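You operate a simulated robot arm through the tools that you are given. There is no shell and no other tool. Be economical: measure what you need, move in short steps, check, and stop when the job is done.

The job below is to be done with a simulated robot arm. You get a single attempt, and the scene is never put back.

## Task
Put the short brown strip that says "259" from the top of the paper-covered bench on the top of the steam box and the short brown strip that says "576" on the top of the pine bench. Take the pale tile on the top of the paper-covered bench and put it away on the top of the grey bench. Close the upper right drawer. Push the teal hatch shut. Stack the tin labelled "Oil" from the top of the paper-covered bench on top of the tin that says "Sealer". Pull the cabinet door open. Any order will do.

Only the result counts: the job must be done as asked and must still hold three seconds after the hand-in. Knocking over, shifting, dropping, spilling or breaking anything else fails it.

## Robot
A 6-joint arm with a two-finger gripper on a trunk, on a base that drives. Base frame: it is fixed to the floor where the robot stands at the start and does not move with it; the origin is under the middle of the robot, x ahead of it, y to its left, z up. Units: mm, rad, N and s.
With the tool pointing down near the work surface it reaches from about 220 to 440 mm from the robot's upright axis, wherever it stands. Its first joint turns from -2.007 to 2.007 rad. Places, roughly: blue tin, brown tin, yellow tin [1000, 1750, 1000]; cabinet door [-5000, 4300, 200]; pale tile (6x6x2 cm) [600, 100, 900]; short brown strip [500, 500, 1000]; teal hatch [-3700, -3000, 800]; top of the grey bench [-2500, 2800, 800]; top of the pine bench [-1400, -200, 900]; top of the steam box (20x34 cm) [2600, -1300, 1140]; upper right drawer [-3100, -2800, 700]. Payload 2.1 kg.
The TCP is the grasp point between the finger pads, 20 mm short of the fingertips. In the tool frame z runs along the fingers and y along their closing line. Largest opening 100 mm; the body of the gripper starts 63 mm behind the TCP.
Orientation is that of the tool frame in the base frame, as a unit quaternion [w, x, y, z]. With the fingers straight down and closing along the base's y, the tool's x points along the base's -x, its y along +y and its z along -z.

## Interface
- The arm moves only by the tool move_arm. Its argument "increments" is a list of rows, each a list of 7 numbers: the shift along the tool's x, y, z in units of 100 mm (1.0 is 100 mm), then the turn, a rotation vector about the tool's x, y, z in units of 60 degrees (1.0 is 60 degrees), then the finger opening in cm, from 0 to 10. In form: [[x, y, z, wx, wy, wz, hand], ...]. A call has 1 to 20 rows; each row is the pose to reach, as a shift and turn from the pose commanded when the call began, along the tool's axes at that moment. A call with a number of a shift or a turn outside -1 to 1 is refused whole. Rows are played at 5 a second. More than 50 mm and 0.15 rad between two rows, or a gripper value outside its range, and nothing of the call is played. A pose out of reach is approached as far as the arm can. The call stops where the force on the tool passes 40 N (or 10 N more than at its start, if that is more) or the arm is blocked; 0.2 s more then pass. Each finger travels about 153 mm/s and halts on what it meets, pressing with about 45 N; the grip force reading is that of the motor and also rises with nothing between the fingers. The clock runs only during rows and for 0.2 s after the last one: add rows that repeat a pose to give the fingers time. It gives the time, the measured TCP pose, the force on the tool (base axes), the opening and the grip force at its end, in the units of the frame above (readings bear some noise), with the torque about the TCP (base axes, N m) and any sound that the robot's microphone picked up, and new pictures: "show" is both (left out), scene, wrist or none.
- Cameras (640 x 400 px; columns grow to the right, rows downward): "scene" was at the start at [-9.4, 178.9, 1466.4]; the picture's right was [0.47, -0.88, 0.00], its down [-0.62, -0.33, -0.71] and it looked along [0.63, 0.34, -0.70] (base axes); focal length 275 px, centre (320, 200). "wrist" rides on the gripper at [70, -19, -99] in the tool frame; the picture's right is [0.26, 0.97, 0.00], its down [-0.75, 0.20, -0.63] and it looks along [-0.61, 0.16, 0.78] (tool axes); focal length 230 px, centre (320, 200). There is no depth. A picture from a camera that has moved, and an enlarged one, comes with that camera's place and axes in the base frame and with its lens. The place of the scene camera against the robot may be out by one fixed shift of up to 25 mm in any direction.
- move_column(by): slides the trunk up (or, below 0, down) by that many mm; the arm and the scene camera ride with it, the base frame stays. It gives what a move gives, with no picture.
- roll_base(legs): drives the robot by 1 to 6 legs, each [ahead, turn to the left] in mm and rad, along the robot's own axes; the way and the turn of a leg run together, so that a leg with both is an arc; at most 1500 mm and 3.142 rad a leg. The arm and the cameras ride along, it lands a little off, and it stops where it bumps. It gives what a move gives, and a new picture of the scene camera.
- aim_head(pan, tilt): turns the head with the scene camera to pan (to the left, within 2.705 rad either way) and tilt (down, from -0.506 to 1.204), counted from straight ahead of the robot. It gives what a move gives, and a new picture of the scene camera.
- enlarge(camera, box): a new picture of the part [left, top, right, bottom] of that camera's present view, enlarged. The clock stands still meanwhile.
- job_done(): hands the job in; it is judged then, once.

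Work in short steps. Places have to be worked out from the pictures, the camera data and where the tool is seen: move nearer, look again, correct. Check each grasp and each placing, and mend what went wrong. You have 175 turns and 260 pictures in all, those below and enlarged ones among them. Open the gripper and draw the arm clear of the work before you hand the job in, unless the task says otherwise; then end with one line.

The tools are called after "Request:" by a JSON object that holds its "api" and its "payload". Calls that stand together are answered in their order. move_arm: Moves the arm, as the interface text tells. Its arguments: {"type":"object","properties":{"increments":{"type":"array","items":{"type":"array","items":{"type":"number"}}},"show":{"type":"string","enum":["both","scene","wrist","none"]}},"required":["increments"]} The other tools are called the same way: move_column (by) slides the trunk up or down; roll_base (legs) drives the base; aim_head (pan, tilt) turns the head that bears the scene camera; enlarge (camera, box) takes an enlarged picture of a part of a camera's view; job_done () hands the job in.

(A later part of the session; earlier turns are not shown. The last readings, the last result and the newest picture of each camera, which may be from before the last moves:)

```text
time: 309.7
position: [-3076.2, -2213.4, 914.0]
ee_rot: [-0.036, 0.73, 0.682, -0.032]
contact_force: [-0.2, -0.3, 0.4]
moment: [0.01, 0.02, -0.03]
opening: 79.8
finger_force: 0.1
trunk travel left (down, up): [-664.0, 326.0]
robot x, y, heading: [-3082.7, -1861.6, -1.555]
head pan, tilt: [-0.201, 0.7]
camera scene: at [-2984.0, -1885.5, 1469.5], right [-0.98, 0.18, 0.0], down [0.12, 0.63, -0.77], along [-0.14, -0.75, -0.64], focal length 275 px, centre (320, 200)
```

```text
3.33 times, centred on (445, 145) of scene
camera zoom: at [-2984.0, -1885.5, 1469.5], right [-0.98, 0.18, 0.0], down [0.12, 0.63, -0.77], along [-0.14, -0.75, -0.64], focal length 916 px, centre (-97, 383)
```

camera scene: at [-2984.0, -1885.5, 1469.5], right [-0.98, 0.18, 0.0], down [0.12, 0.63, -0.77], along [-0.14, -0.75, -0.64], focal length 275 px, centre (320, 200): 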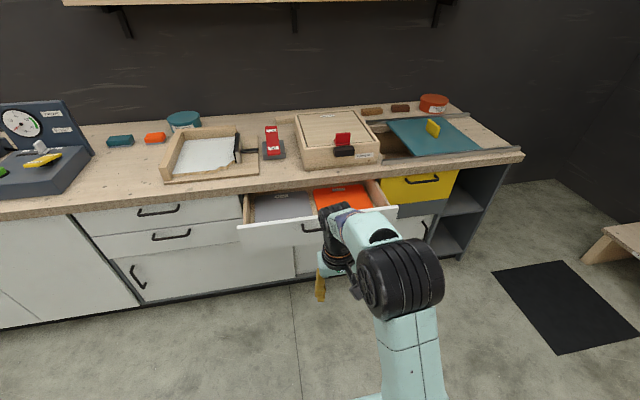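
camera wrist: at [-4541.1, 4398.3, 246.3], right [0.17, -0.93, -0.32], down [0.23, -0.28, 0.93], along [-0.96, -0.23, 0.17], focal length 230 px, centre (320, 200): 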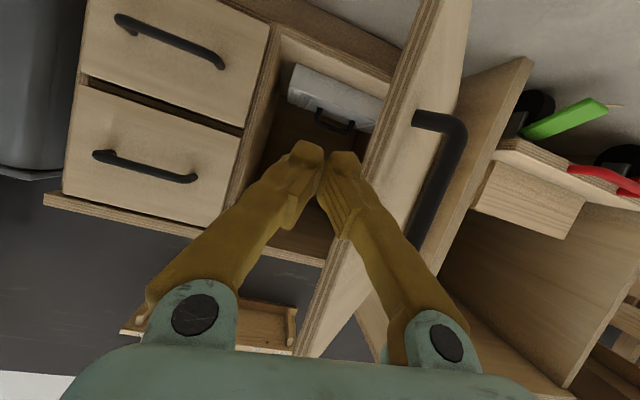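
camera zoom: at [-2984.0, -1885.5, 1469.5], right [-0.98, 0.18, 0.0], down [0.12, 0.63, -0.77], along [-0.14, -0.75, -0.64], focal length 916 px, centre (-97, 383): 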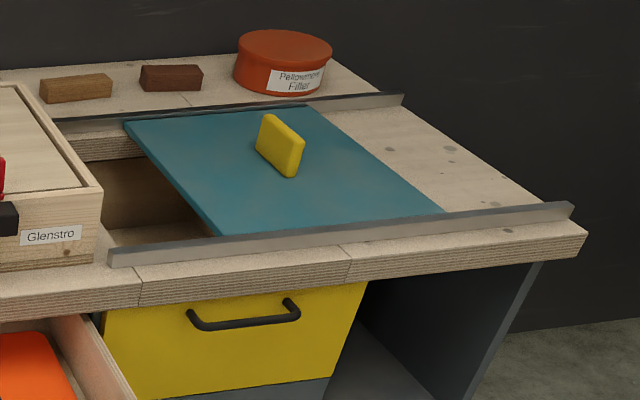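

The hatch slides on rails along x; the opening lies on its east side. First the drawer: I pitch the closed gripper forward and lower to z≈690.

Request:
{"api": "move_arm", "payload": {"increments": [[-0.18, 0, 0, 0, -0.12, 0, 4], [-0.36, 0, 0, 0, -0.24, 0, 2], [-0.52, 0, 0, 0, -0.36, 0, 0], [-0.68, 0, 0, 0, -0.48, 0, 0], [-0.82, 0, 0, 0, -0.6, 0, 0], [-0.95, 0, 0, 0, -0.72, 0, 0]], "show": "none"}}

Request:
{"api": "move_arm", "payload": {"increments": [[-0.15, 0, 0.12, 0, -0.1, 0, 0], [-0.25, 0, 0.2, 0, -0.2, 0, 0], [-0.35, 0, 0.28, 0, -0.3, 0, 0]], "show": "none"}}

Request:
{"api": "move_column", "payload": {"by": -224}}

Request:
{"api": "roll_base", "payload": {"legs": [[150, 0]]}}

```text
time: 311.1
position: [-3085.7, -2300.9, 912.9]
ee_rot: [0.188, 0.679, 0.652, -0.28]
contact_force: [0.2, -0.3, 0.8]
moment: [0.02, 0.0, 0.0]
opening: 0.1
finger_force: 29.3
out of reach, approached as far as the arm can: row 6
trunk travel left (down, up): [-664.0, 326.0]
robot x, y, heading: [-3081.7, -1859.6, -1.556]
head pan, tilt: [-0.201, 0.7]
```

```text
time: 311.9
position: [-3089.2, -2344.8, 912.6]
ee_rot: [0.288, 0.627, 0.613, -0.385]
contact_force: [-0.7, 0.6, 0.6]
moment: [-0.03, 0.02, 0.0]
opening: 0.0
finger_force: 29.9
trunk travel left (down, up): [-664.0, 326.0]
robot x, y, heading: [-3087.8, -1860.4, -1.559]
head pan, tilt: [-0.201, 0.7]
```

```text
time: 314.2
position: [-3089.6, -2346.6, 688.0]
ee_rot: [0.288, 0.626, 0.614, -0.384]
contact_force: [0.7, 0.6, 0.6]
moment: [0.01, 0.01, 0.02]
opening: 0.0
finger_force: 29.4
trunk travel left (down, up): [-440.0, 550.0]
robot x, y, heading: [-3089.0, -1861.3, -1.56]
head pan, tilt: [-0.201, 0.7]
```

```text
time: 315.6
position: [-3086.8, -2496.6, 688.0]
ee_rot: [0.288, 0.626, 0.614, -0.384]
contact_force: [-0.7, -0.3, -0.2]
moment: [-0.02, -0.01, -0.02]
opening: 0.0
finger_force: 29.4
trunk travel left (down, up): [-440.0, 550.0]
robot x, y, heading: [-3081.9, -2010.9, -1.551]
head pan, tilt: [-0.201, 0.7]
camera scene: at [-2981.8, -2036.4, 1245.4], right [-0.98, 0.18, 0.0], down [0.12, 0.63, -0.76], along [-0.14, -0.75, -0.64], focal length 275 px, centre (320, 200)
```

scene: 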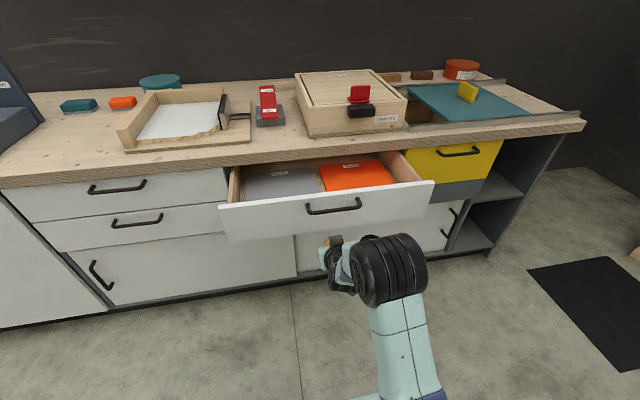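

Tip at y≈-2514, drawer front ≈-2660. I drive 110 mm and check with the wrist camera.

Request:
{"api": "roll_base", "payload": {"legs": [[110, 0]]}}

Request:
{"api": "enlarge", "payload": {"camera": "wrist", "box": [0, 0, 640, 400]}}

```text
time: 316.8
position: [-3086.0, -2607.3, 687.3]
ee_rot: [0.288, 0.626, 0.614, -0.384]
contact_force: [1.2, 0.1, 0.4]
moment: [0.01, -0.04, 0.01]
opening: 0.0
finger_force: 28.6
trunk travel left (down, up): [-440.0, 550.0]
robot x, y, heading: [-3083.8, -2120.4, -1.551]
head pan, tilt: [-0.201, 0.7]
camera scene: at [-2980.1, -2147.2, 1245.4], right [-0.98, 0.18, 0.0], down [0.12, 0.63, -0.76], along [-0.14, -0.75, -0.64], focal length 275 px, centre (320, 200)
```

scene: 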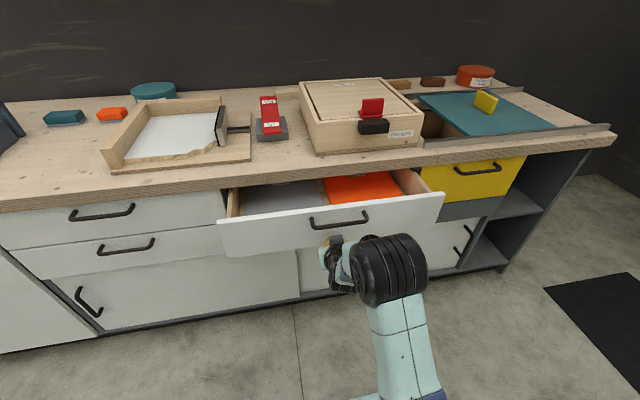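

```text
1.00 times, centred on (320, 200) of wrist (not enlarged: the box is as wide or as high as the picture)
camera zoom: at [-3095.0, -2485.8, 685.3], right [0.94, 0.06, -0.32], down [0.32, 0.1, 0.94], along [0.09, -0.99, 0.07], focal length 230 px, centre (320, 200)
```

zoom: 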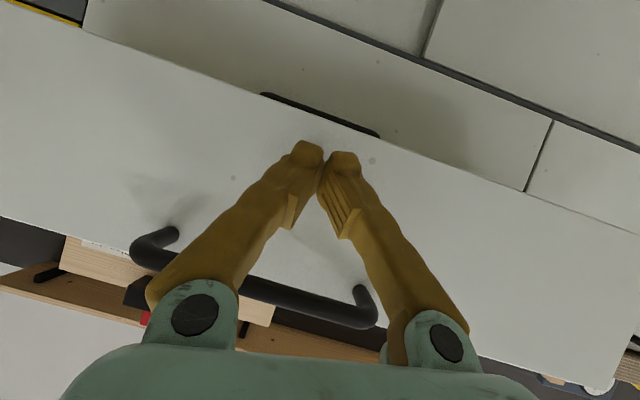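

The tips will meet the lower half of the drawer front, below the handle. I push on.

Request:
{"api": "roll_base", "payload": {"legs": [[130, 0]]}}

```text
time: 318.1
position: [-3084.1, -2740.1, 686.4]
ee_rot: [0.287, 0.627, 0.614, -0.384]
contact_force: [-0.1, 0.4, 0.2]
moment: [-0.02, -0.04, -0.01]
opening: 0.2
finger_force: 29.0
trunk travel left (down, up): [-440.0, 550.0]
robot x, y, heading: [-3080.4, -2251.0, -1.558]
head pan, tilt: [-0.201, 0.7]
camera scene: at [-2978.1, -2279.8, 1245.4], right [-0.98, 0.18, 0.0], down [0.12, 0.63, -0.76], along [-0.14, -0.75, -0.64], focal length 275 px, centre (320, 200)
```

scene: 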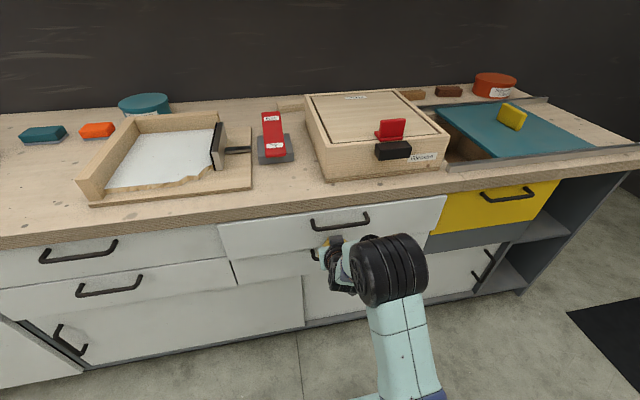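

The drawer is moving in. I push further until it stops.

Request:
{"api": "roll_base", "payload": {"legs": [[60, 0]]}}

Request:
{"api": "enlarge", "payload": {"camera": "wrist", "box": [0, 0, 640, 400]}}

```text
time: 319.0
position: [-3082.7, -2770.4, 685.9]
ee_rot: [0.285, 0.628, 0.616, -0.38]
contact_force: [0.8, 20.0, 6.7]
moment: [-0.18, -0.08, 0.1]
opening: 0.2
finger_force: 29.6
trunk travel left (down, up): [-440.0, 550.0]
robot x, y, heading: [-3076.9, -2291.6, -1.554]
head pan, tilt: [-0.201, 0.7]
stopped in leg 1: the force on the tool passed its limit at 105 N (the readings are from after the stop); the commanded pose is now the measured one
camera scene: at [-2977.5, -2312.0, 1245.5], right [-0.98, 0.18, 0.0], down [0.12, 0.63, -0.77], along [-0.14, -0.76, -0.64], focal length 275 px, centre (320, 200)
```

scene: 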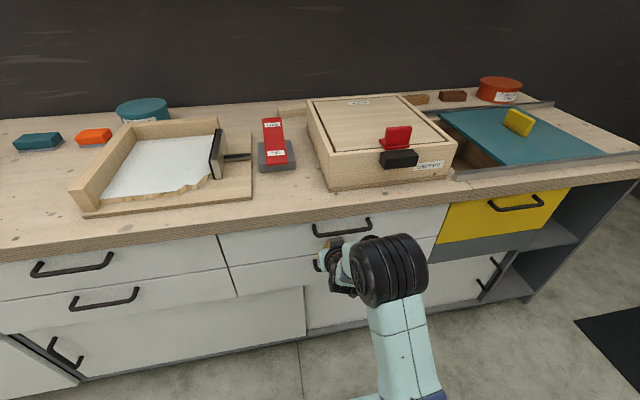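

```text
1.00 times, centred on (320, 200) of wrist (not enlarged: the box is as wide or as high as the picture)
camera zoom: at [-3092.3, -2649.5, 685.6], right [0.94, 0.07, -0.32], down [0.32, 0.09, 0.95], along [0.09, -0.99, 0.06], focal length 230 px, centre (320, 200)
```

zoom: 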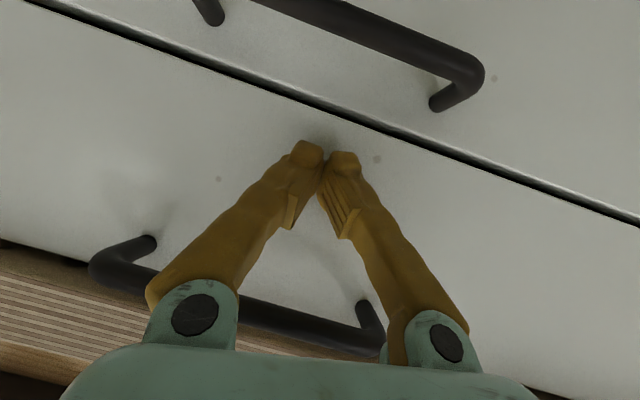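

The drawer sits flush: shut. Now the sliding hatch (fin knob at ≈[-3786,-3050]); I back off, raise, reduce the pitch to ~35°, and reposition at x≈-3700.

Request:
{"api": "roll_base", "payload": {"legs": [[-300, 0]]}}

Request:
{"api": "move_column", "payload": {"by": 300}}

Request:
{"api": "move_arm", "payload": {"increments": [[0, 0, 0, 0, 0.12, 0, 4], [0, 0, 0, 0, 0.24, 0, 7], [0, 0, 0, 0, 0.37, 0, 7]], "show": "none"}}

Request:
{"api": "aim_head", "payload": {"pan": 0.0, "tilt": 0.7}}

Request:
{"api": "roll_base", "payload": {"legs": [[0, -1.588], [615, 0], [0, 1.571], [280, 0]]}}

```text
time: 321.1
position: [-3087.2, -2474.1, 683.7]
ee_rot: [0.285, 0.628, 0.617, -0.38]
contact_force: [0.4, -0.4, -0.8]
moment: [0.01, 0.01, 0.01]
opening: 0.2
finger_force: 29.9
trunk travel left (down, up): [-440.0, 550.0]
robot x, y, heading: [-3082.7, -1992.2, -1.555]
head pan, tilt: [-0.201, 0.7]
camera scene: at [-2982.7, -2016.7, 1245.5], right [-0.98, 0.18, 0.0], down [0.12, 0.63, -0.77], along [-0.14, -0.75, -0.64], focal length 275 px, centre (320, 200)
```

scene: 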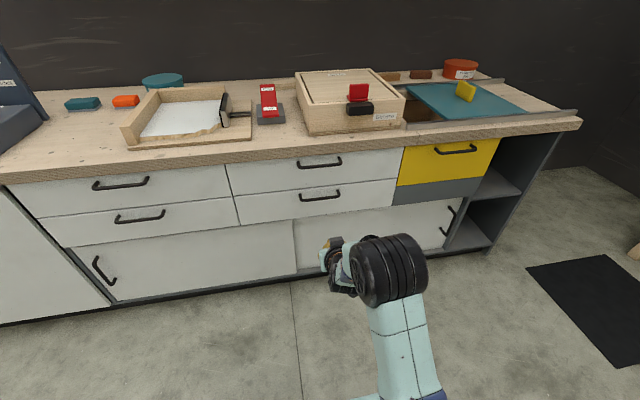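

```text
time: 324.1
position: [-3086.8, -2473.8, 984.5]
ee_rot: [0.284, 0.628, 0.617, -0.38]
contact_force: [-0.2, 0.2, -0.2]
moment: [-0.04, -0.04, 0.0]
opening: 0.0
finger_force: 29.4
trunk travel left (down, up): [-740.0, 250.0]
robot x, y, heading: [-3086.3, -1992.9, -1.555]
head pan, tilt: [-0.201, 0.7]
```

```text
time: 324.9
position: [-3096.6, -2475.8, 986.7]
ee_rot: [0.181, 0.678, 0.644, -0.305]
contact_force: [0.0, 0.8, -0.5]
moment: [0.0, 0.01, -0.01]
opening: 69.9
finger_force: 0.0
out of reach, approached as far as the arm can: row 3
trunk travel left (down, up): [-740.0, 250.0]
robot x, y, heading: [-3083.6, -1988.9, -1.553]
head pan, tilt: [-0.201, 0.7]
```

```text
time: 325.6
position: [-3096.2, -2475.8, 985.3]
ee_rot: [0.18, 0.678, 0.643, -0.306]
contact_force: [-0.4, -0.7, 0.4]
moment: [0.0, 0.01, -0.01]
opening: 70.0
finger_force: 0.1
trunk travel left (down, up): [-740.0, 250.0]
robot x, y, heading: [-3087.6, -1990.4, -1.551]
head pan, tilt: [0.0, 0.7]
camera scene: at [-2965.8, -2018.5, 1545.4], right [-1.0, -0.02, 0.0], down [-0.01, 0.64, -0.76], along [0.01, -0.76, -0.64], focal length 275 px, centre (320, 200)
```

scene: 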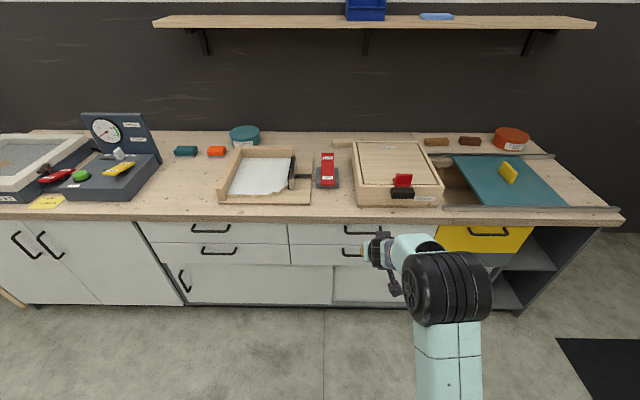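

```text
time: 338.5
position: [-3761.3, -2713.7, 985.8]
ee_rot: [0.17, 0.701, 0.619, -0.312]
contact_force: [-0.6, 1.1, -0.2]
moment: [0.02, 0.0, 0.02]
opening: 69.6
finger_force: 0.0
trunk travel left (down, up): [-740.0, 250.0]
robot x, y, heading: [-3717.4, -2235.9, -1.626]
head pan, tilt: [0.0, 0.7]
camera scene: at [-3599.2, -2269.2, 1545.5], right [-1.0, 0.05, 0.0], down [0.03, 0.64, -0.77], along [-0.04, -0.76, -0.64], focal length 275 px, centre (320, 200)
```

scene: 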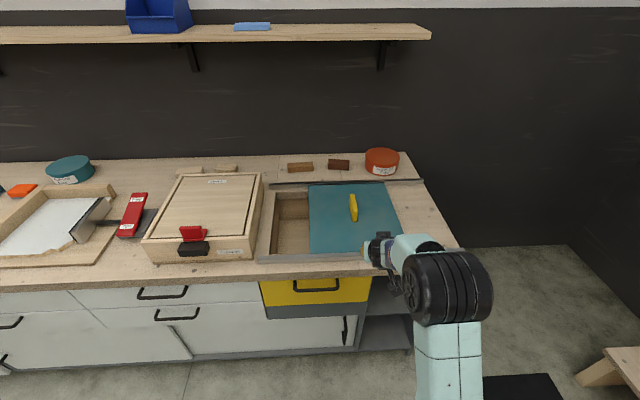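

The fin is at ≈[-3772,-3045], running along y. I drive 280 mm in at height and check with the wrist camera.

Request:
{"api": "roll_base", "payload": {"legs": [[280, 0]]}}

Request:
{"api": "enlarge", "payload": {"camera": "wrist", "box": [0, 0, 640, 400]}}

```text
time: 340.4
position: [-3778.7, -2992.2, 985.5]
ee_rot: [0.171, 0.701, 0.618, -0.312]
contact_force: [-0.1, 0.5, 0.4]
moment: [-0.02, -0.05, 0.01]
opening: 69.9
finger_force: 0.0
trunk travel left (down, up): [-740.0, 250.0]
robot x, y, heading: [-3731.2, -2515.1, -1.622]
head pan, tilt: [0.0, 0.7]
camera scene: at [-3613.8, -2548.6, 1545.5], right [-1.0, 0.05, 0.0], down [0.03, 0.64, -0.77], along [-0.04, -0.76, -0.64], focal length 275 px, centre (320, 200)
```

scene: 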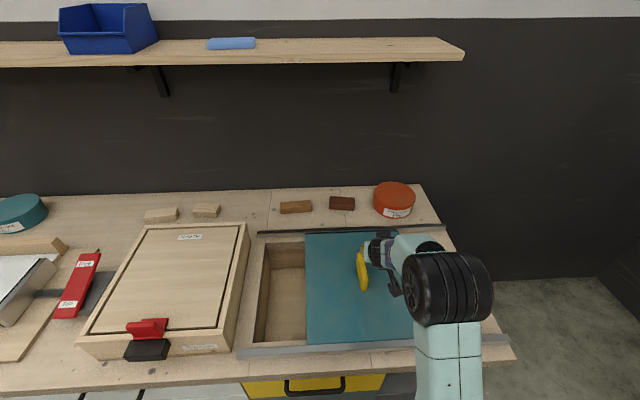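

```text
1.00 times, centred on (320, 200) of wrist (not enlarged: the box is as wide or as high as the picture)
camera zoom: at [-3770.5, -2875.5, 1018.0], right [0.95, 0.02, -0.31], down [0.31, -0.21, 0.93], along [-0.04, -0.98, -0.21], focal length 230 px, centre (320, 200)
```

zoom: 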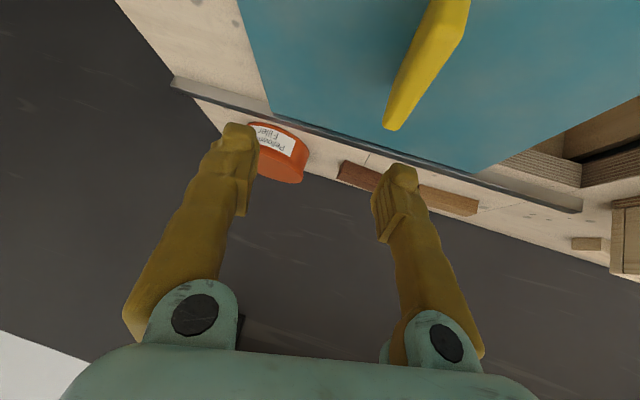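

By the wrist camera the fin is at x≈-3732, y -2970…-3105; the tool is just west of it. I close the fingers, advance 30 mm and lower.

Request:
{"api": "move_arm", "payload": {"increments": [[0, 0, 0, 0, 0, 0, 4], [0, 0, 0, 0, 0, 0, 0], [0, 0, 0, 0, 0, 0, 0]], "show": "none"}}

Request:
{"api": "roll_base", "payload": {"legs": [[28, 0]]}}

Request:
{"api": "move_column", "payload": {"by": -120}}

Request:
{"api": "enlarge", "payload": {"camera": "wrist", "box": [0, 0, 640, 400]}}

```text
time: 341.2
position: [-3776.6, -2992.6, 985.9]
ee_rot: [0.17, 0.701, 0.618, -0.313]
contact_force: [0.0, 0.4, -0.7]
moment: [0.0, -0.02, 0.0]
opening: 0.0
finger_force: 29.3
trunk travel left (down, up): [-740.0, 250.0]
robot x, y, heading: [-3728.5, -2511.2, -1.619]
head pan, tilt: [0.0, 0.7]
```

```text
time: 342.1
position: [-3779.2, -3017.0, 988.0]
ee_rot: [0.171, 0.701, 0.617, -0.314]
contact_force: [0.2, 1.1, 0.4]
moment: [-0.02, 0.01, 0.01]
opening: 0.0
finger_force: 29.2
trunk travel left (down, up): [-740.0, 250.0]
robot x, y, heading: [-3734.9, -2538.8, -1.619]
head pan, tilt: [0.0, 0.7]
camera scene: at [-3615.1, -2570.5, 1545.6], right [-1.0, 0.05, 0.0], down [0.03, 0.64, -0.77], along [-0.04, -0.77, -0.64], focal length 275 px, centre (320, 200)
```

scene: 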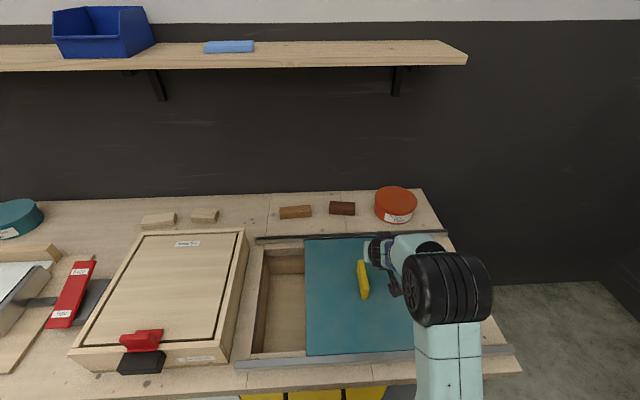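

```text
time: 343.6
position: [-3781.2, -3020.5, 865.7]
ee_rot: [0.17, 0.701, 0.618, -0.313]
contact_force: [-1.5, -0.7, 0.6]
moment: [0.0, -0.02, 0.0]
opening: 0.1
finger_force: 29.3
trunk travel left (down, up): [-620.0, 370.0]
robot x, y, heading: [-3732.4, -2540.7, -1.624]
head pan, tilt: [0.0, 0.7]
```

```text
1.00 times, centred on (320, 200) of wrist (not enlarged: the box is as wide or as high as the picture)
camera zoom: at [-3772.1, -2903.0, 897.6], right [0.95, 0.02, -0.31], down [0.31, -0.21, 0.93], along [-0.04, -0.98, -0.21], focal length 230 px, centre (320, 200)
```

zoom: 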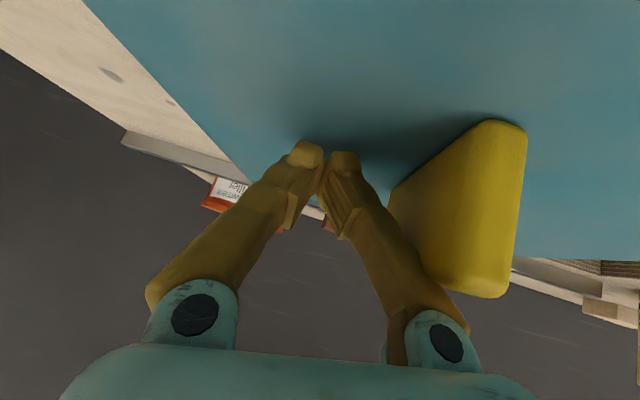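

Fingers are beside the fin. I sweep the tool east by turning the base left, pushing the hatch.

Request:
{"api": "roll_base", "payload": {"legs": [[0, 0.2]]}}

Request:
{"api": "roll_base", "payload": {"legs": [[0, 0.25]]}}

```text
time: 344.7
position: [-3683.4, -3021.3, 864.8]
ee_rot: [0.2, 0.636, 0.684, -0.295]
contact_force: [0.2, 0.2, 0.2]
moment: [0.04, 0.0, 0.0]
opening: 0.0
finger_force: 29.5
trunk travel left (down, up): [-620.0, 370.0]
robot x, y, heading: [-3736.0, -2536.8, -1.423]
head pan, tilt: [0.0, 0.7]
camera scene: at [-3611.7, -2548.3, 1425.4], right [-0.99, -0.15, 0.0], down [-0.09, 0.64, -0.76], along [0.11, -0.76, -0.64], focal length 275 px, centre (320, 200)
```

scene: 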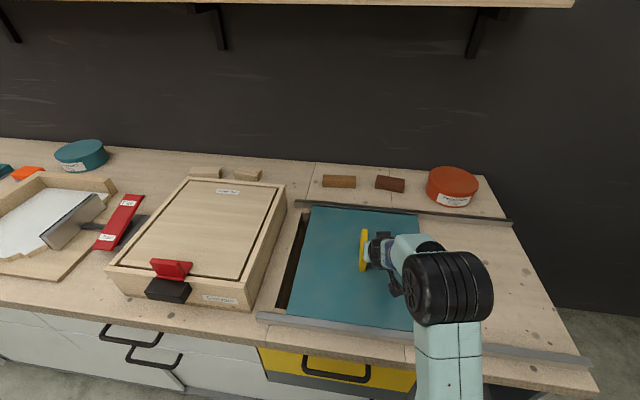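

```text
time: 345.8
position: [-3624.5, -3009.4, 867.0]
ee_rot: [0.215, 0.589, 0.724, -0.286]
contact_force: [-8.2, -0.3, 1.5]
moment: [0.06, -0.31, 0.32]
opening: 0.0
finger_force: 29.8
trunk travel left (down, up): [-620.0, 370.0]
robot x, y, heading: [-3731.7, -2543.6, -1.291]
head pan, tilt: [0.0, 0.7]
stopped in leg 1: the force on the tool passed its limit at 66 N (the readings are from after the stop); the commanded pose is now the measured one
camera scene: at [-3614.9, -2528.5, 1425.7], right [-0.96, -0.28, 0.0], down [-0.18, 0.62, -0.77], along [0.22, -0.73, -0.64], focal length 275 px, centre (320, 200)
```

scene: 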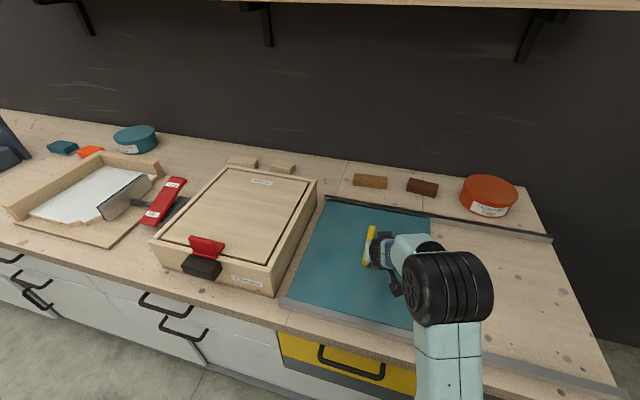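

The push met a stop. I enlarge to check for any remaining gap.

Request:
{"api": "enlarge", "payload": {"camera": "scene", "box": [250, 170, 450, 320]}}

```text
2.67 times, centred on (350, 245) of scene
camera zoom: at [-3614.9, -2528.5, 1425.7], right [-0.96, -0.28, 0.0], down [-0.18, 0.62, -0.77], along [0.22, -0.73, -0.64], focal length 732 px, centre (240, 80)
```

zoom: 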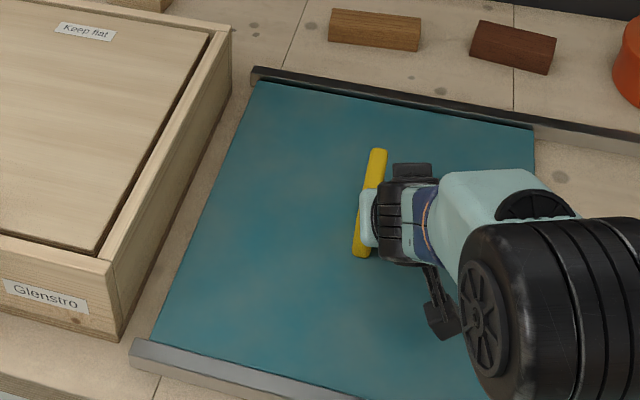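

The hatch is fully shut. I lift off, back away, fold the arm down and look at the way to the tins.

Request:
{"api": "roll_base", "payload": {"legs": [[0, -0.06]]}}

Request:
{"api": "move_column", "payload": {"by": 300}}

Request:
{"api": "roll_base", "payload": {"legs": [[-400, 0]]}}

Request:
{"api": "move_arm", "payload": {"increments": [[0.12, 0, -0.1, 0, 0.115, 0, 4], [0.24, 0, -0.21, 0, 0.23, 0, 4], [0.36, 0, -0.31, 0, 0.345, 0, 4], [0.5, 0, -0.42, 0, 0.46, 0, 4], [0.62, 0, -0.53, 0, 0.575, 0, 4], [0.76, 0, -0.66, 0, 0.69, 0, 4]], "show": "none"}}

Request:
{"api": "aim_head", "payload": {"pan": 0.0, "tilt": 0.4}}

Request:
{"api": "roll_base", "payload": {"legs": [[0, 2.6], [1500, 0], [1500, 0], [0, -0.66]]}}

```text
time: 346.6
position: [-3649.8, -3016.1, 867.2]
ee_rot: [0.206, 0.61, 0.706, -0.293]
contact_force: [0.2, -0.3, 0.2]
moment: [0.01, 0.04, -0.03]
opening: 0.0
finger_force: 30.0
trunk travel left (down, up): [-620.0, 370.0]
robot x, y, heading: [-3734.1, -2541.9, -1.344]
head pan, tilt: [0.0, 0.7]
camera scene: at [-3611.6, -2537.0, 1425.4], right [-0.97, -0.22, 0.0], down [-0.14, 0.63, -0.76], along [0.17, -0.75, -0.64], focal length 275 px, centre (320, 200)
```

scene: 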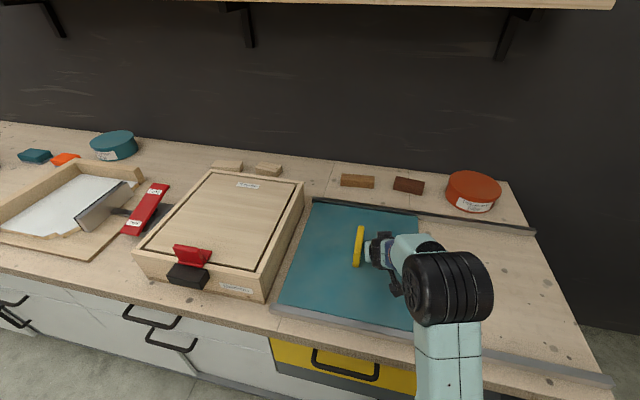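

```text
time: 349.6
position: [-3650.7, -3015.8, 1167.7]
ee_rot: [0.206, 0.61, 0.707, -0.293]
contact_force: [0.6, 0.8, -0.1]
moment: [-0.01, 0.02, 0.04]
opening: 0.0
finger_force: 29.7
trunk travel left (down, up): [-920.0, 70.0]
robot x, y, heading: [-3732.0, -2539.7, -1.347]
head pan, tilt: [0.0, 0.7]
```

```text
time: 352.1
position: [-3740.5, -2628.7, 1166.1]
ee_rot: [0.205, 0.612, 0.706, -0.293]
contact_force: [1.1, -0.2, -0.8]
moment: [-0.01, 0.02, -0.03]
opening: 0.0
finger_force: 29.6
trunk travel left (down, up): [-920.0, 70.0]
robot x, y, heading: [-3825.1, -2154.1, -1.351]
head pan, tilt: [0.0, 0.7]
camera scene: at [-3699.7, -2150.6, 1725.4], right [-0.98, -0.22, 0.0], down [-0.14, 0.63, -0.76], along [0.17, -0.75, -0.65], focal length 275 px, centre (320, 200)
```

scene: 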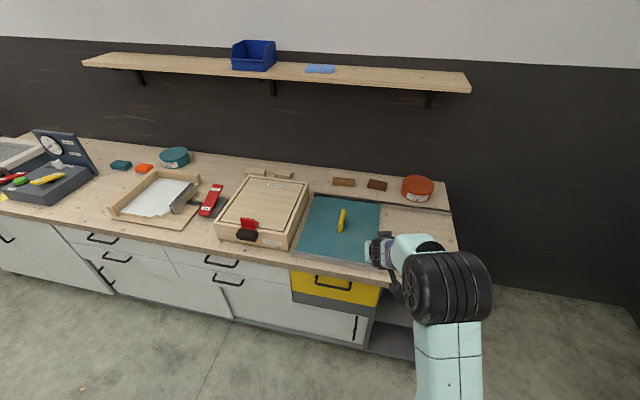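

```text
time: 353.5
position: [-3748.4, -2525.9, 1167.9]
ee_rot: [-0.058, 0.676, 0.732, -0.056]
contact_force: [0.3, 0.4, -0.1]
moment: [-0.03, -0.03, -0.04]
opening: 39.8
finger_force: 0.1
trunk travel left (down, up): [-920.0, 70.0]
robot x, y, heading: [-3820.4, -2156.6, -1.35]
head pan, tilt: [0.0, 0.7]
```

```text
time: 354.3
position: [-3748.6, -2526.6, 1166.7]
ee_rot: [-0.057, 0.676, 0.733, -0.058]
contact_force: [0.6, -0.1, 0.7]
moment: [-0.03, -0.01, 0.01]
opening: 40.0
finger_force: 0.1
trunk travel left (down, up): [-920.0, 70.0]
robot x, y, heading: [-3817.8, -2152.7, -1.35]
head pan, tilt: [0.0, 0.4]
camera scene: at [-3698.5, -2156.1, 1752.2], right [-0.98, -0.22, 0.0], down [-0.09, 0.38, -0.92], along [0.2, -0.9, -0.39], focal length 275 px, centre (320, 200)
```

scene: 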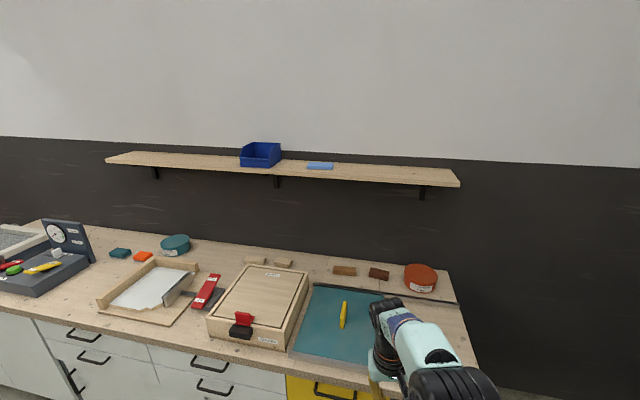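

```text
time: 376.8
position: [-2540.8, 895.2, 1168.5]
ee_rot: [0.014, -0.209, 0.975, -0.08]
contact_force: [0.8, 0.2, 0.4]
moment: [0.01, 0.0, 0.02]
opening: 39.8
finger_force: 0.2
trunk travel left (down, up): [-920.0, 70.0]
robot x, y, heading: [-2872.5, 702.4, 0.565]
head pan, tilt: [0.0, 0.4]
camera scene: at [-2937.7, 834.9, 1752.3], right [0.53, -0.85, 0.0], down [-0.33, -0.21, -0.92], along [0.78, 0.49, -0.39], focal length 275 px, centre (320, 200)
```

scene: 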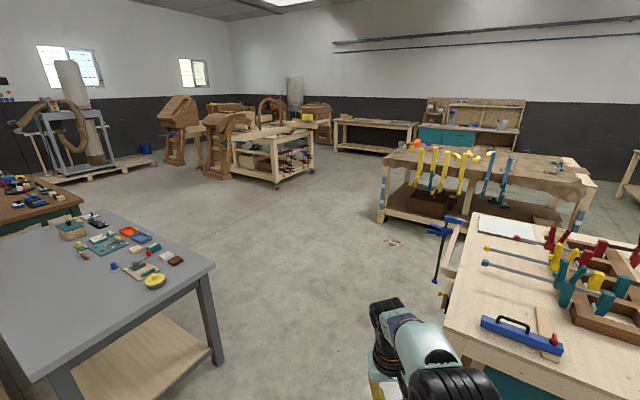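

Clear way. I drive round the pine bench to the far end of the paper-covered bench.

Request:
{"api": "roll_base", "payload": {"legs": [[0, 0.087], [1500, 0], [226, 0], [0, -0.324], [1500, 0], [700, 0]]}}

Request:
{"api": "aim_head", "payload": {"pan": -1.0, "tilt": 0.6}}

```text
time: 397.6
position: [915.3, 2686.8, 1167.7]
ee_rot: [0.007, -0.114, 0.99, -0.081]
contact_force: [-1.1, -0.2, 0.1]
moment: [-0.01, -0.04, 0.01]
opening: 40.4
finger_force: 0.1
trunk travel left (down, up): [-920.0, 70.0]
robot x, y, heading: [557.9, 2556.4, 0.37]
head pan, tilt: [0.0, 0.4]
camera scene: at [514.3, 2698.6, 1752.3], right [0.36, -0.93, 0.0], down [-0.36, -0.14, -0.92], along [0.86, 0.33, -0.39], focal length 275 px, centre (320, 200)
```

scene: 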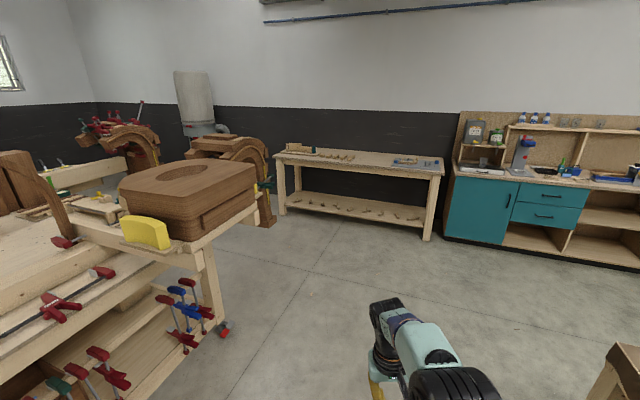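

```text
time: 398.9
position: [915.3, 2687.3, 1166.5]
ee_rot: [0.005, -0.113, 0.99, -0.08]
contact_force: [0.3, -0.5, 0.2]
moment: [-0.04, 0.01, 0.0]
opening: 39.9
finger_force: 0.0
trunk travel left (down, up): [-920.0, 70.0]
robot x, y, heading: [559.3, 2559.6, 0.368]
head pan, tilt: [-1.0, 0.6]
camera scene: at [500.6, 2613.6, 1734.1], right [-0.59, -0.81, 0.0], down [-0.46, 0.33, -0.83], along [0.67, -0.49, -0.56], focal length 275 px, centre (320, 200)
```

scene: 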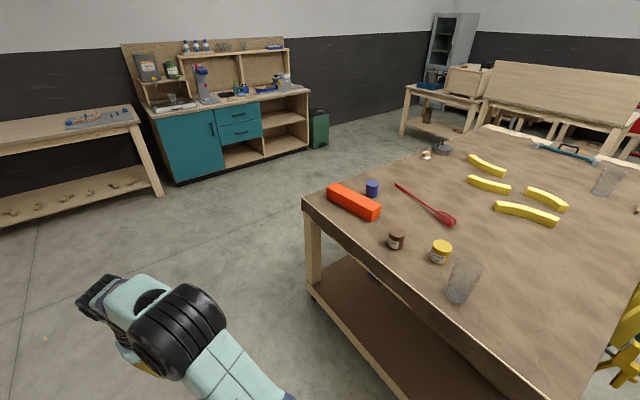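

I enlarge the tins to read the labels.

Request:
{"api": "enlarge", "payload": {"camera": "scene", "box": [320, 160, 500, 310]}}

```text
2.67 times, centred on (410, 235) of scene
camera zoom: at [500.6, 2613.6, 1734.1], right [-0.59, -0.81, 0.0], down [-0.46, 0.33, -0.83], along [0.67, -0.49, -0.56], focal length 732 px, centre (80, 107)
```

zoom: 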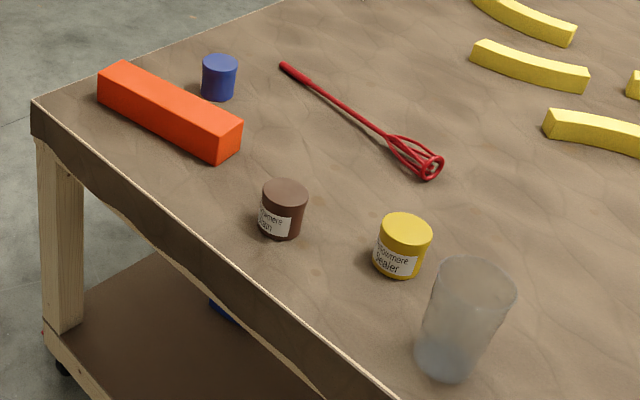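

Yellow reads "Sealer", brown ends in "…ain" (Stain), so blue should be the Oil; I'll verify close up. I set a pure 20° forward pitch and drive round to the bench's far-right side by the blue tin.

Request:
{"api": "move_arm", "payload": {"increments": [[0, 0, 0, -0.05, -0.09, -0.02, 7], [0, 0, 0, -0.1, -0.18, -0.04, 8], [0, 0, 0, -0.15, -0.27, -0.06, 9], [0, 0, 0, -0.2, -0.36, -0.08, 9]], "show": "none"}}

Request:
{"api": "aim_head", "payload": {"pan": 0.0, "tilt": 0.8}}

Request:
{"api": "roll_base", "payload": {"legs": [[0, -0.37], [1400, 0], [0, -1.571], [915, 0], [0, -1.571]]}}

```text
time: 399.9
position: [914.4, 2684.6, 1168.8]
ee_rot: [0.177, -0.167, 0.969, 0.045]
contact_force: [0.2, 0.0, -0.2]
moment: [0.01, -0.04, -0.01]
opening: 90.2
finger_force: 0.0
trunk travel left (down, up): [-920.0, 70.0]
robot x, y, heading: [553.3, 2560.2, 0.367]
head pan, tilt: [-1.0, 0.6]
```

```text
time: 401.1
position: [916.5, 2685.3, 1168.3]
ee_rot: [0.176, -0.167, 0.969, 0.045]
contact_force: [0.8, -0.1, 0.4]
moment: [0.0, -0.03, 0.03]
opening: 90.3
finger_force: 0.0
trunk travel left (down, up): [-920.0, 70.0]
robot x, y, heading: [556.0, 2559.8, 0.367]
head pan, tilt: [0.0, 0.799]
camera scene: at [504.4, 2694.5, 1717.2], right [0.36, -0.93, 0.0], down [-0.67, -0.26, -0.7], along [0.65, 0.25, -0.72], focal length 275 px, centre (320, 200)
```

scene: 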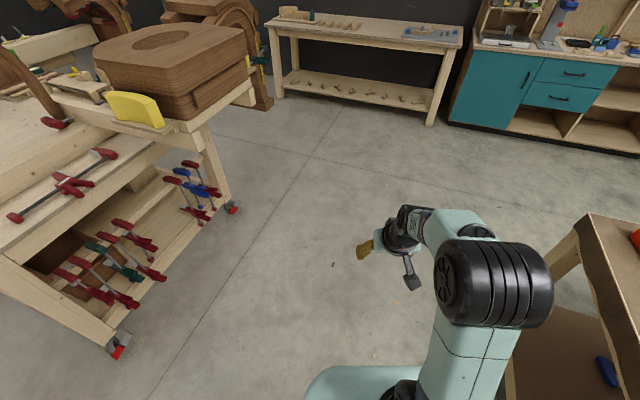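

```text
time: 421.2
position: [1585.6, 1636.5, 1168.8]
ee_rot: [0.016, 0.983, 0.013, -0.181]
contact_force: [-1.1, 0.4, -0.6]
moment: [0.02, -0.01, -0.01]
opening: 90.1
finger_force: 0.1
trunk travel left (down, up): [-920.0, 70.0]
robot x, y, heading: [1966.4, 1643.9, -3.086]
head pan, tilt: [0.0, 0.799]
camera scene: at [1930.2, 1501.4, 1717.2], right [-0.05, 1.0, 0.0], down [0.72, 0.04, -0.7], along [-0.7, -0.04, -0.72], focal length 275 px, centre (320, 200)
```

scene: 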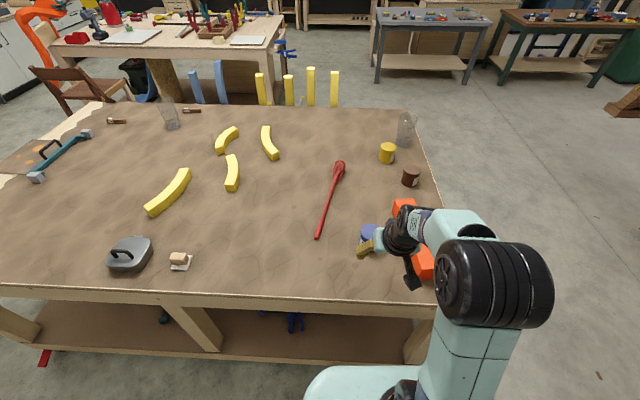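

I move 110 mm closer and lower to z≈1020 for a wrist view of the blue tin.

Request:
{"api": "move_column", "payload": {"by": -130}}

Request:
{"api": "roll_base", "payload": {"legs": [[110, 0]]}}

Request:
{"api": "enlarge", "payload": {"camera": "wrist", "box": [0, 0, 640, 400]}}

```text
time: 422.8
position: [1583.7, 1637.3, 1038.7]
ee_rot: [0.017, 0.983, 0.012, -0.181]
contact_force: [0.5, 0.5, 0.4]
moment: [0.01, -0.02, -0.01]
opening: 90.0
finger_force: 0.1
trunk travel left (down, up): [-790.0, 200.0]
robot x, y, heading: [1963.7, 1648.7, -3.086]
head pan, tilt: [0.0, 0.799]
```

```text
time: 424.0
position: [1472.8, 1631.5, 1039.4]
ee_rot: [0.016, 0.983, 0.011, -0.181]
contact_force: [-0.3, -1.1, 0.2]
moment: [-0.01, -0.01, -0.01]
opening: 89.7
finger_force: 0.0
trunk travel left (down, up): [-790.0, 200.0]
robot x, y, heading: [1849.0, 1639.1, -3.092]
head pan, tilt: [0.0, 0.799]
camera scene: at [1819.7, 1495.8, 1587.3], right [-0.05, 1.0, 0.0], down [0.71, 0.04, -0.7], along [-0.7, -0.04, -0.72], focal length 275 px, centre (320, 200)
```

scene: 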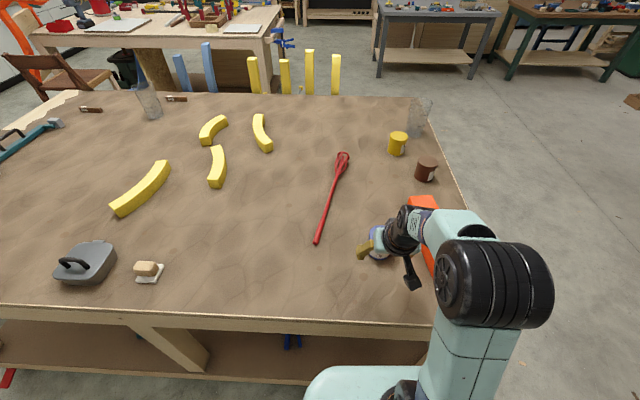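

```text
1.00 times, centred on (320, 200) of wrist (not enlarged: the box is as wide or as high as the picture)
camera zoom: at [1572.7, 1654.0, 1106.0], right [0.27, -0.96, -0.07], down [-0.47, -0.19, 0.86], along [-0.84, -0.2, -0.5], focal length 230 px, centre (320, 200)
```

zoom: 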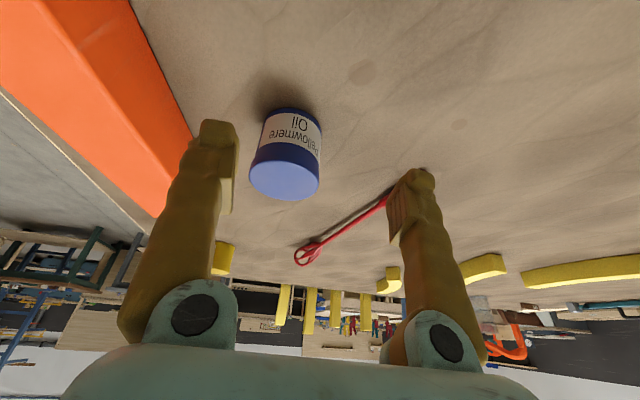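

It reads "Oil": the blue tin, ≈74 mm wide, 61 high, centre ≈[1368,1647]. I drive 50 mm nearer and bring the open gripper above it.

Request:
{"api": "roll_base", "payload": {"legs": [[50, 0]]}}

Request:
{"api": "move_arm", "payload": {"increments": [[-0.25, -0.1, 0.1, 0, 0, 0, 10], [-0.51, -0.195, 0.19, 0, 0, 0, 10]], "show": "wrist"}}

```text
time: 424.9
position: [1428.8, 1627.8, 1041.5]
ee_rot: [0.017, 0.983, 0.013, -0.185]
contact_force: [0.1, -0.1, 0.1]
moment: [-0.02, 0.01, 0.0]
opening: 90.1
finger_force: 0.0
trunk travel left (down, up): [-790.0, 200.0]
robot x, y, heading: [1802.6, 1638.3, -3.088]
head pan, tilt: [0.0, 0.799]
camera scene: at [1779.3, 1493.5, 1587.4], right [-0.05, 1.0, 0.0], down [0.71, 0.04, -0.7], along [-0.7, -0.04, -0.71], focal length 275 px, centre (320, 200)
```

scene: 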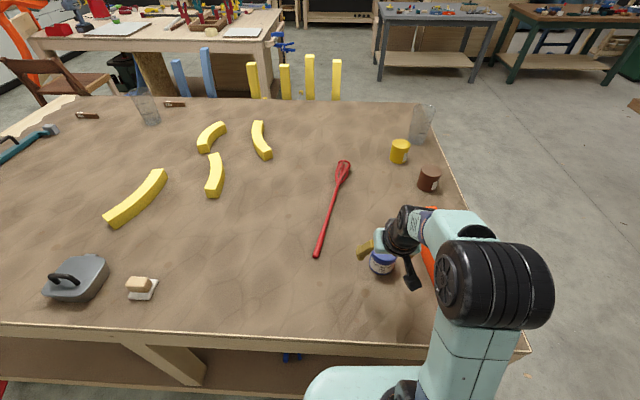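

```text
time: 425.5
position: [1369.4, 1644.6, 1038.6]
ee_rot: [0.017, 0.983, 0.013, -0.181]
contact_force: [0.3, -0.4, 0.3]
moment: [0.0, 0.03, -0.02]
opening: 99.8
finger_force: 0.0
trunk travel left (down, up): [-790.0, 200.0]
robot x, y, heading: [1803.9, 1639.7, -3.085]
head pan, tilt: [0.0, 0.799]
camera wrist: at [1468.3, 1668.1, 1106.0], right [0.27, -0.96, -0.06], down [-0.47, -0.19, 0.86], along [-0.84, -0.2, -0.5], focal length 230 px, centre (320, 200)
```

wrist: 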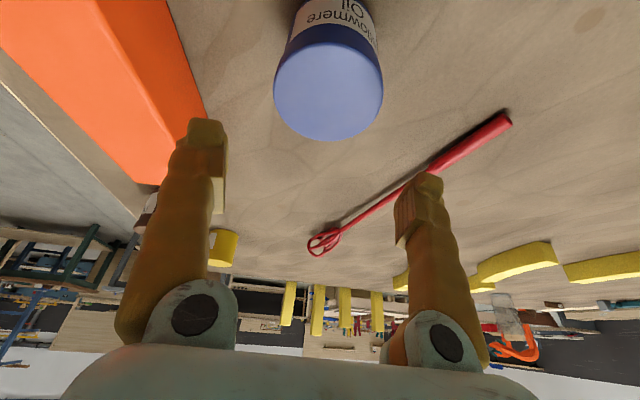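

Well centred. I descend and close on the tin.

Request:
{"api": "move_arm", "payload": {"increments": [[0.12, -0.01, 0.32, 0, 0, 0, 10], [0.24, -0.02, 0.63, 0, 0, 0, 10], [0.36, -0.04, 0.94, 0, 0, 0, 10], [0.36, -0.04, 0.94, 0, 0, 0, 8], [0.36, -0.04, 0.94, 0, 0, 0, 6], [0.36, -0.04, 0.94, 0, 0, 0, 6]], "show": "wrist"}}

```text
time: 426.9
position: [1366.2, 1646.3, 938.9]
ee_rot: [0.017, 0.983, 0.013, -0.181]
contact_force: [-0.5, -1.0, -0.1]
moment: [0.01, 0.04, 0.01]
opening: 74.8
finger_force: 44.4
trunk travel left (down, up): [-790.0, 200.0]
robot x, y, heading: [1804.4, 1634.9, -3.09]
head pan, tilt: [0.0, 0.799]
camera wrist: at [1467.2, 1669.2, 1006.0], right [0.27, -0.96, -0.07], down [-0.47, -0.19, 0.86], along [-0.84, -0.2, -0.51], focal length 230 px, centre (320, 200)
```

wrist: 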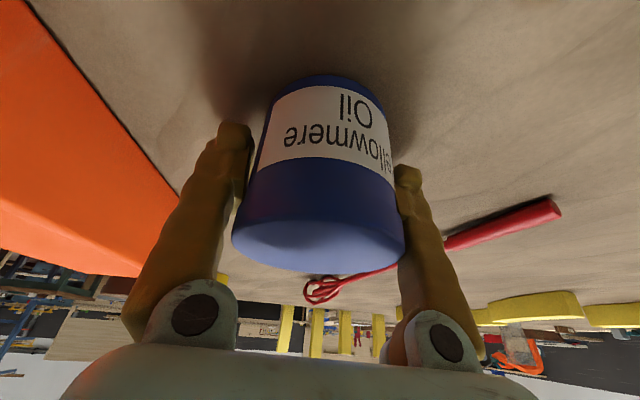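

Oil tin gripped (75 mm). I lift it, back off, and drive round to the far end, facing the Sealer tin.

Request:
{"api": "move_column", "payload": {"by": 190}}

Request:
{"api": "aim_head", "payload": {"pan": 0.0, "tilt": 0.9}}

Request:
{"api": "roll_base", "payload": {"legs": [[-180, 0], [0, -1.62], [800, 0], [0, 1.571], [1130, 0], [0, 1.571]]}}

```text
time: 429.0
position: [1367.4, 1646.5, 1127.9]
ee_rot: [0.017, 0.983, 0.013, -0.18]
contact_force: [-0.2, 0.4, -1.8]
moment: [-0.02, -0.01, 0.0]
opening: 75.1
finger_force: 45.2
trunk travel left (down, up): [-980.0, 10.0]
robot x, y, heading: [1803.1, 1636.5, -3.089]
head pan, tilt: [0.0, 0.799]
```

```text
time: 429.6
position: [1366.9, 1647.2, 1128.7]
ee_rot: [0.016, 0.983, 0.013, -0.182]
contact_force: [0.0, 0.0, -2.5]
moment: [0.03, 0.03, -0.01]
opening: 74.7
finger_force: 45.2
trunk travel left (down, up): [-980.0, 10.0]
robot x, y, heading: [1801.8, 1636.3, -3.085]
head pan, tilt: [0.0, 0.901]
camera scene: at [1772.7, 1493.1, 1769.3], right [-0.05, 1.0, 0.0], down [0.78, 0.04, -0.62], along [-0.62, -0.03, -0.78], focal length 275 px, centre (320, 200)
```

scene: 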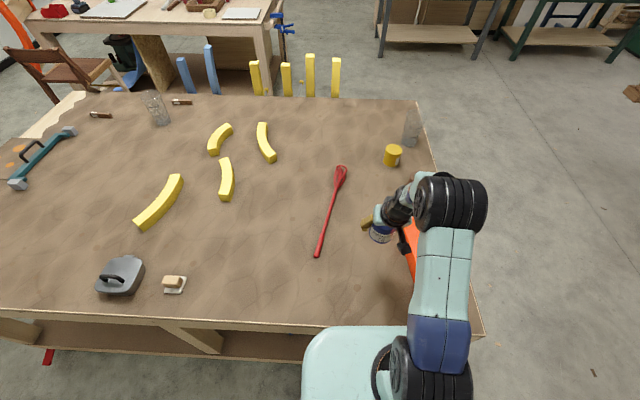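

```text
time: 452.1
position: [813.4, 2051.2, 1128.4]
ee_rot: [0.137, 0.703, 0.688, -0.119]
contact_force: [-0.7, -0.4, -1.9]
moment: [0.02, -0.01, -0.04]
opening: 75.0
finger_force: 44.7
trunk travel left (down, up): [-980.0, 10.0]
robot x, y, heading: [842.2, 2484.7, -1.565]
head pan, tilt: [0.0, 0.901]
camera scene: at [963.3, 2465.8, 1769.3], right [-1.0, -0.01, 0.0], down [0.0, 0.78, -0.62], along [0.0, -0.62, -0.78], focal length 275 px, centre (320, 200)
```

scene: 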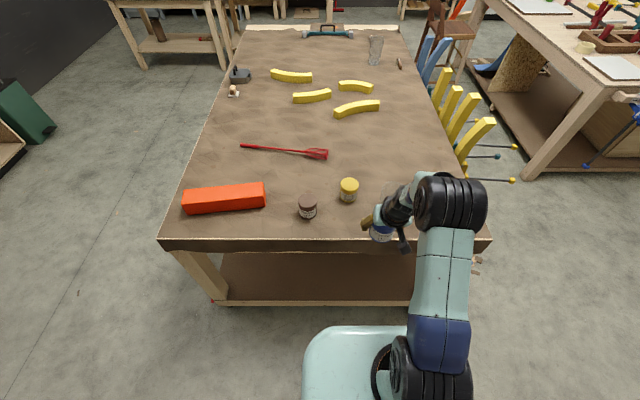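

Sealer tin at ≈[852,1748]; the glass cup stands at ≈[711,1855], top ~1070. I shift the tool +42 mm in x and drive 200 mm ahead at height, then look.

Request:
{"api": "move_arm", "payload": {"increments": [[0, 0.21, 0, 0, 0, 0, 6], [0, 0.42, 0, 0, 0, 0, 6]], "show": "none"}}

Request:
{"api": "roll_base", "payload": {"legs": [[200, 0]]}}

Request:
{"api": "enlarge", "payload": {"camera": "wrist", "box": [0, 0, 640, 400]}}

```text
time: 452.8
position: [859.1, 2051.3, 1129.4]
ee_rot: [0.136, 0.703, 0.687, -0.12]
contact_force: [0.8, 0.5, -1.6]
moment: [0.02, 0.01, -0.02]
opening: 75.0
finger_force: 45.5
trunk travel left (down, up): [-980.0, 10.0]
robot x, y, heading: [848.1, 2485.5, -1.563]
head pan, tilt: [0.0, 0.901]
```

```text
time: 454.4
position: [857.0, 1850.7, 1130.7]
ee_rot: [0.138, 0.703, 0.687, -0.121]
contact_force: [0.8, 0.3, -1.2]
moment: [-0.05, -0.02, 0.04]
opening: 75.0
finger_force: 45.1
trunk travel left (down, up): [-980.0, 10.0]
robot x, y, heading: [847.3, 2283.8, -1.574]
head pan, tilt: [0.0, 0.901]
camera scene: at [963.9, 2270.0, 1769.4], right [-1.0, 0.0, 0.0], down [0.0, 0.78, -0.62], along [0.0, -0.62, -0.78], focal length 275 px, centre (320, 200)
```

scene: 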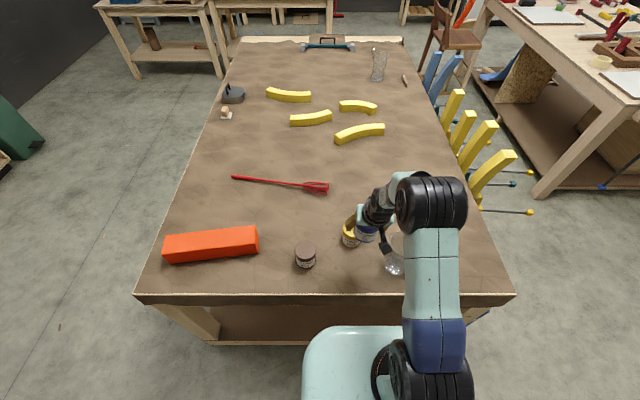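

```text
1.00 times, centred on (320, 200) of wrist (not enlarged: the box is as wide or as high as the picture)
camera zoom: at [839.0, 1952.0, 1198.4], right [0.97, 0.22, -0.07], down [0.17, -0.48, 0.86], along [0.16, -0.85, -0.5], focal length 230 px, centre (320, 200)
```

zoom: 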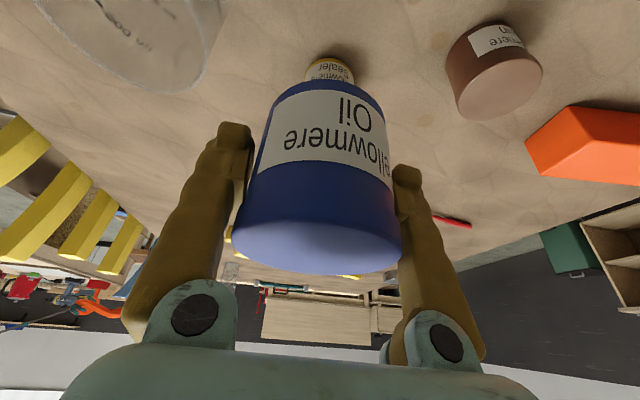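

To see the Sealer tin unobstructed, I shift the tool aside by 90 mm and look again.

Request:
{"api": "move_arm", "payload": {"increments": [[0, 0.45, 0, 0, 0, 0, 6], [0, 0.9, 0, 0, 0, 0, 6]], "show": "wrist"}}

```text
time: 455.0
position: [951.4, 1847.3, 1132.5]
ee_rot: [0.135, 0.704, 0.687, -0.121]
contact_force: [-0.3, 0.8, -1.4]
moment: [-0.02, 0.02, 0.03]
opening: 75.0
finger_force: 45.0
trunk travel left (down, up): [-980.0, 10.0]
robot x, y, heading: [845.1, 2280.7, -1.565]
head pan, tilt: [0.0, 0.901]
camera wrist: at [933.3, 1947.7, 1200.0], right [0.97, 0.22, -0.07], down [0.17, -0.48, 0.86], along [0.16, -0.85, -0.5], focal length 230 px, centre (320, 200)
```

wrist: 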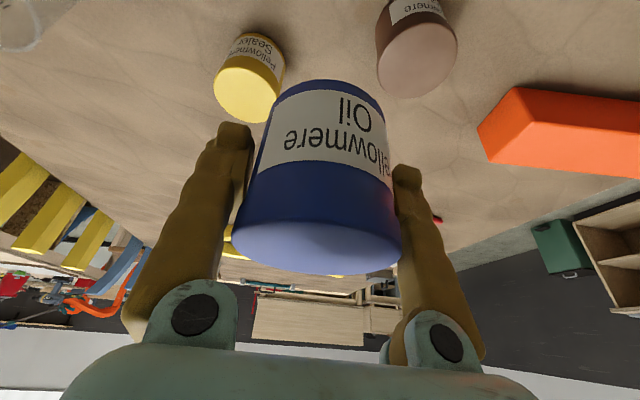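

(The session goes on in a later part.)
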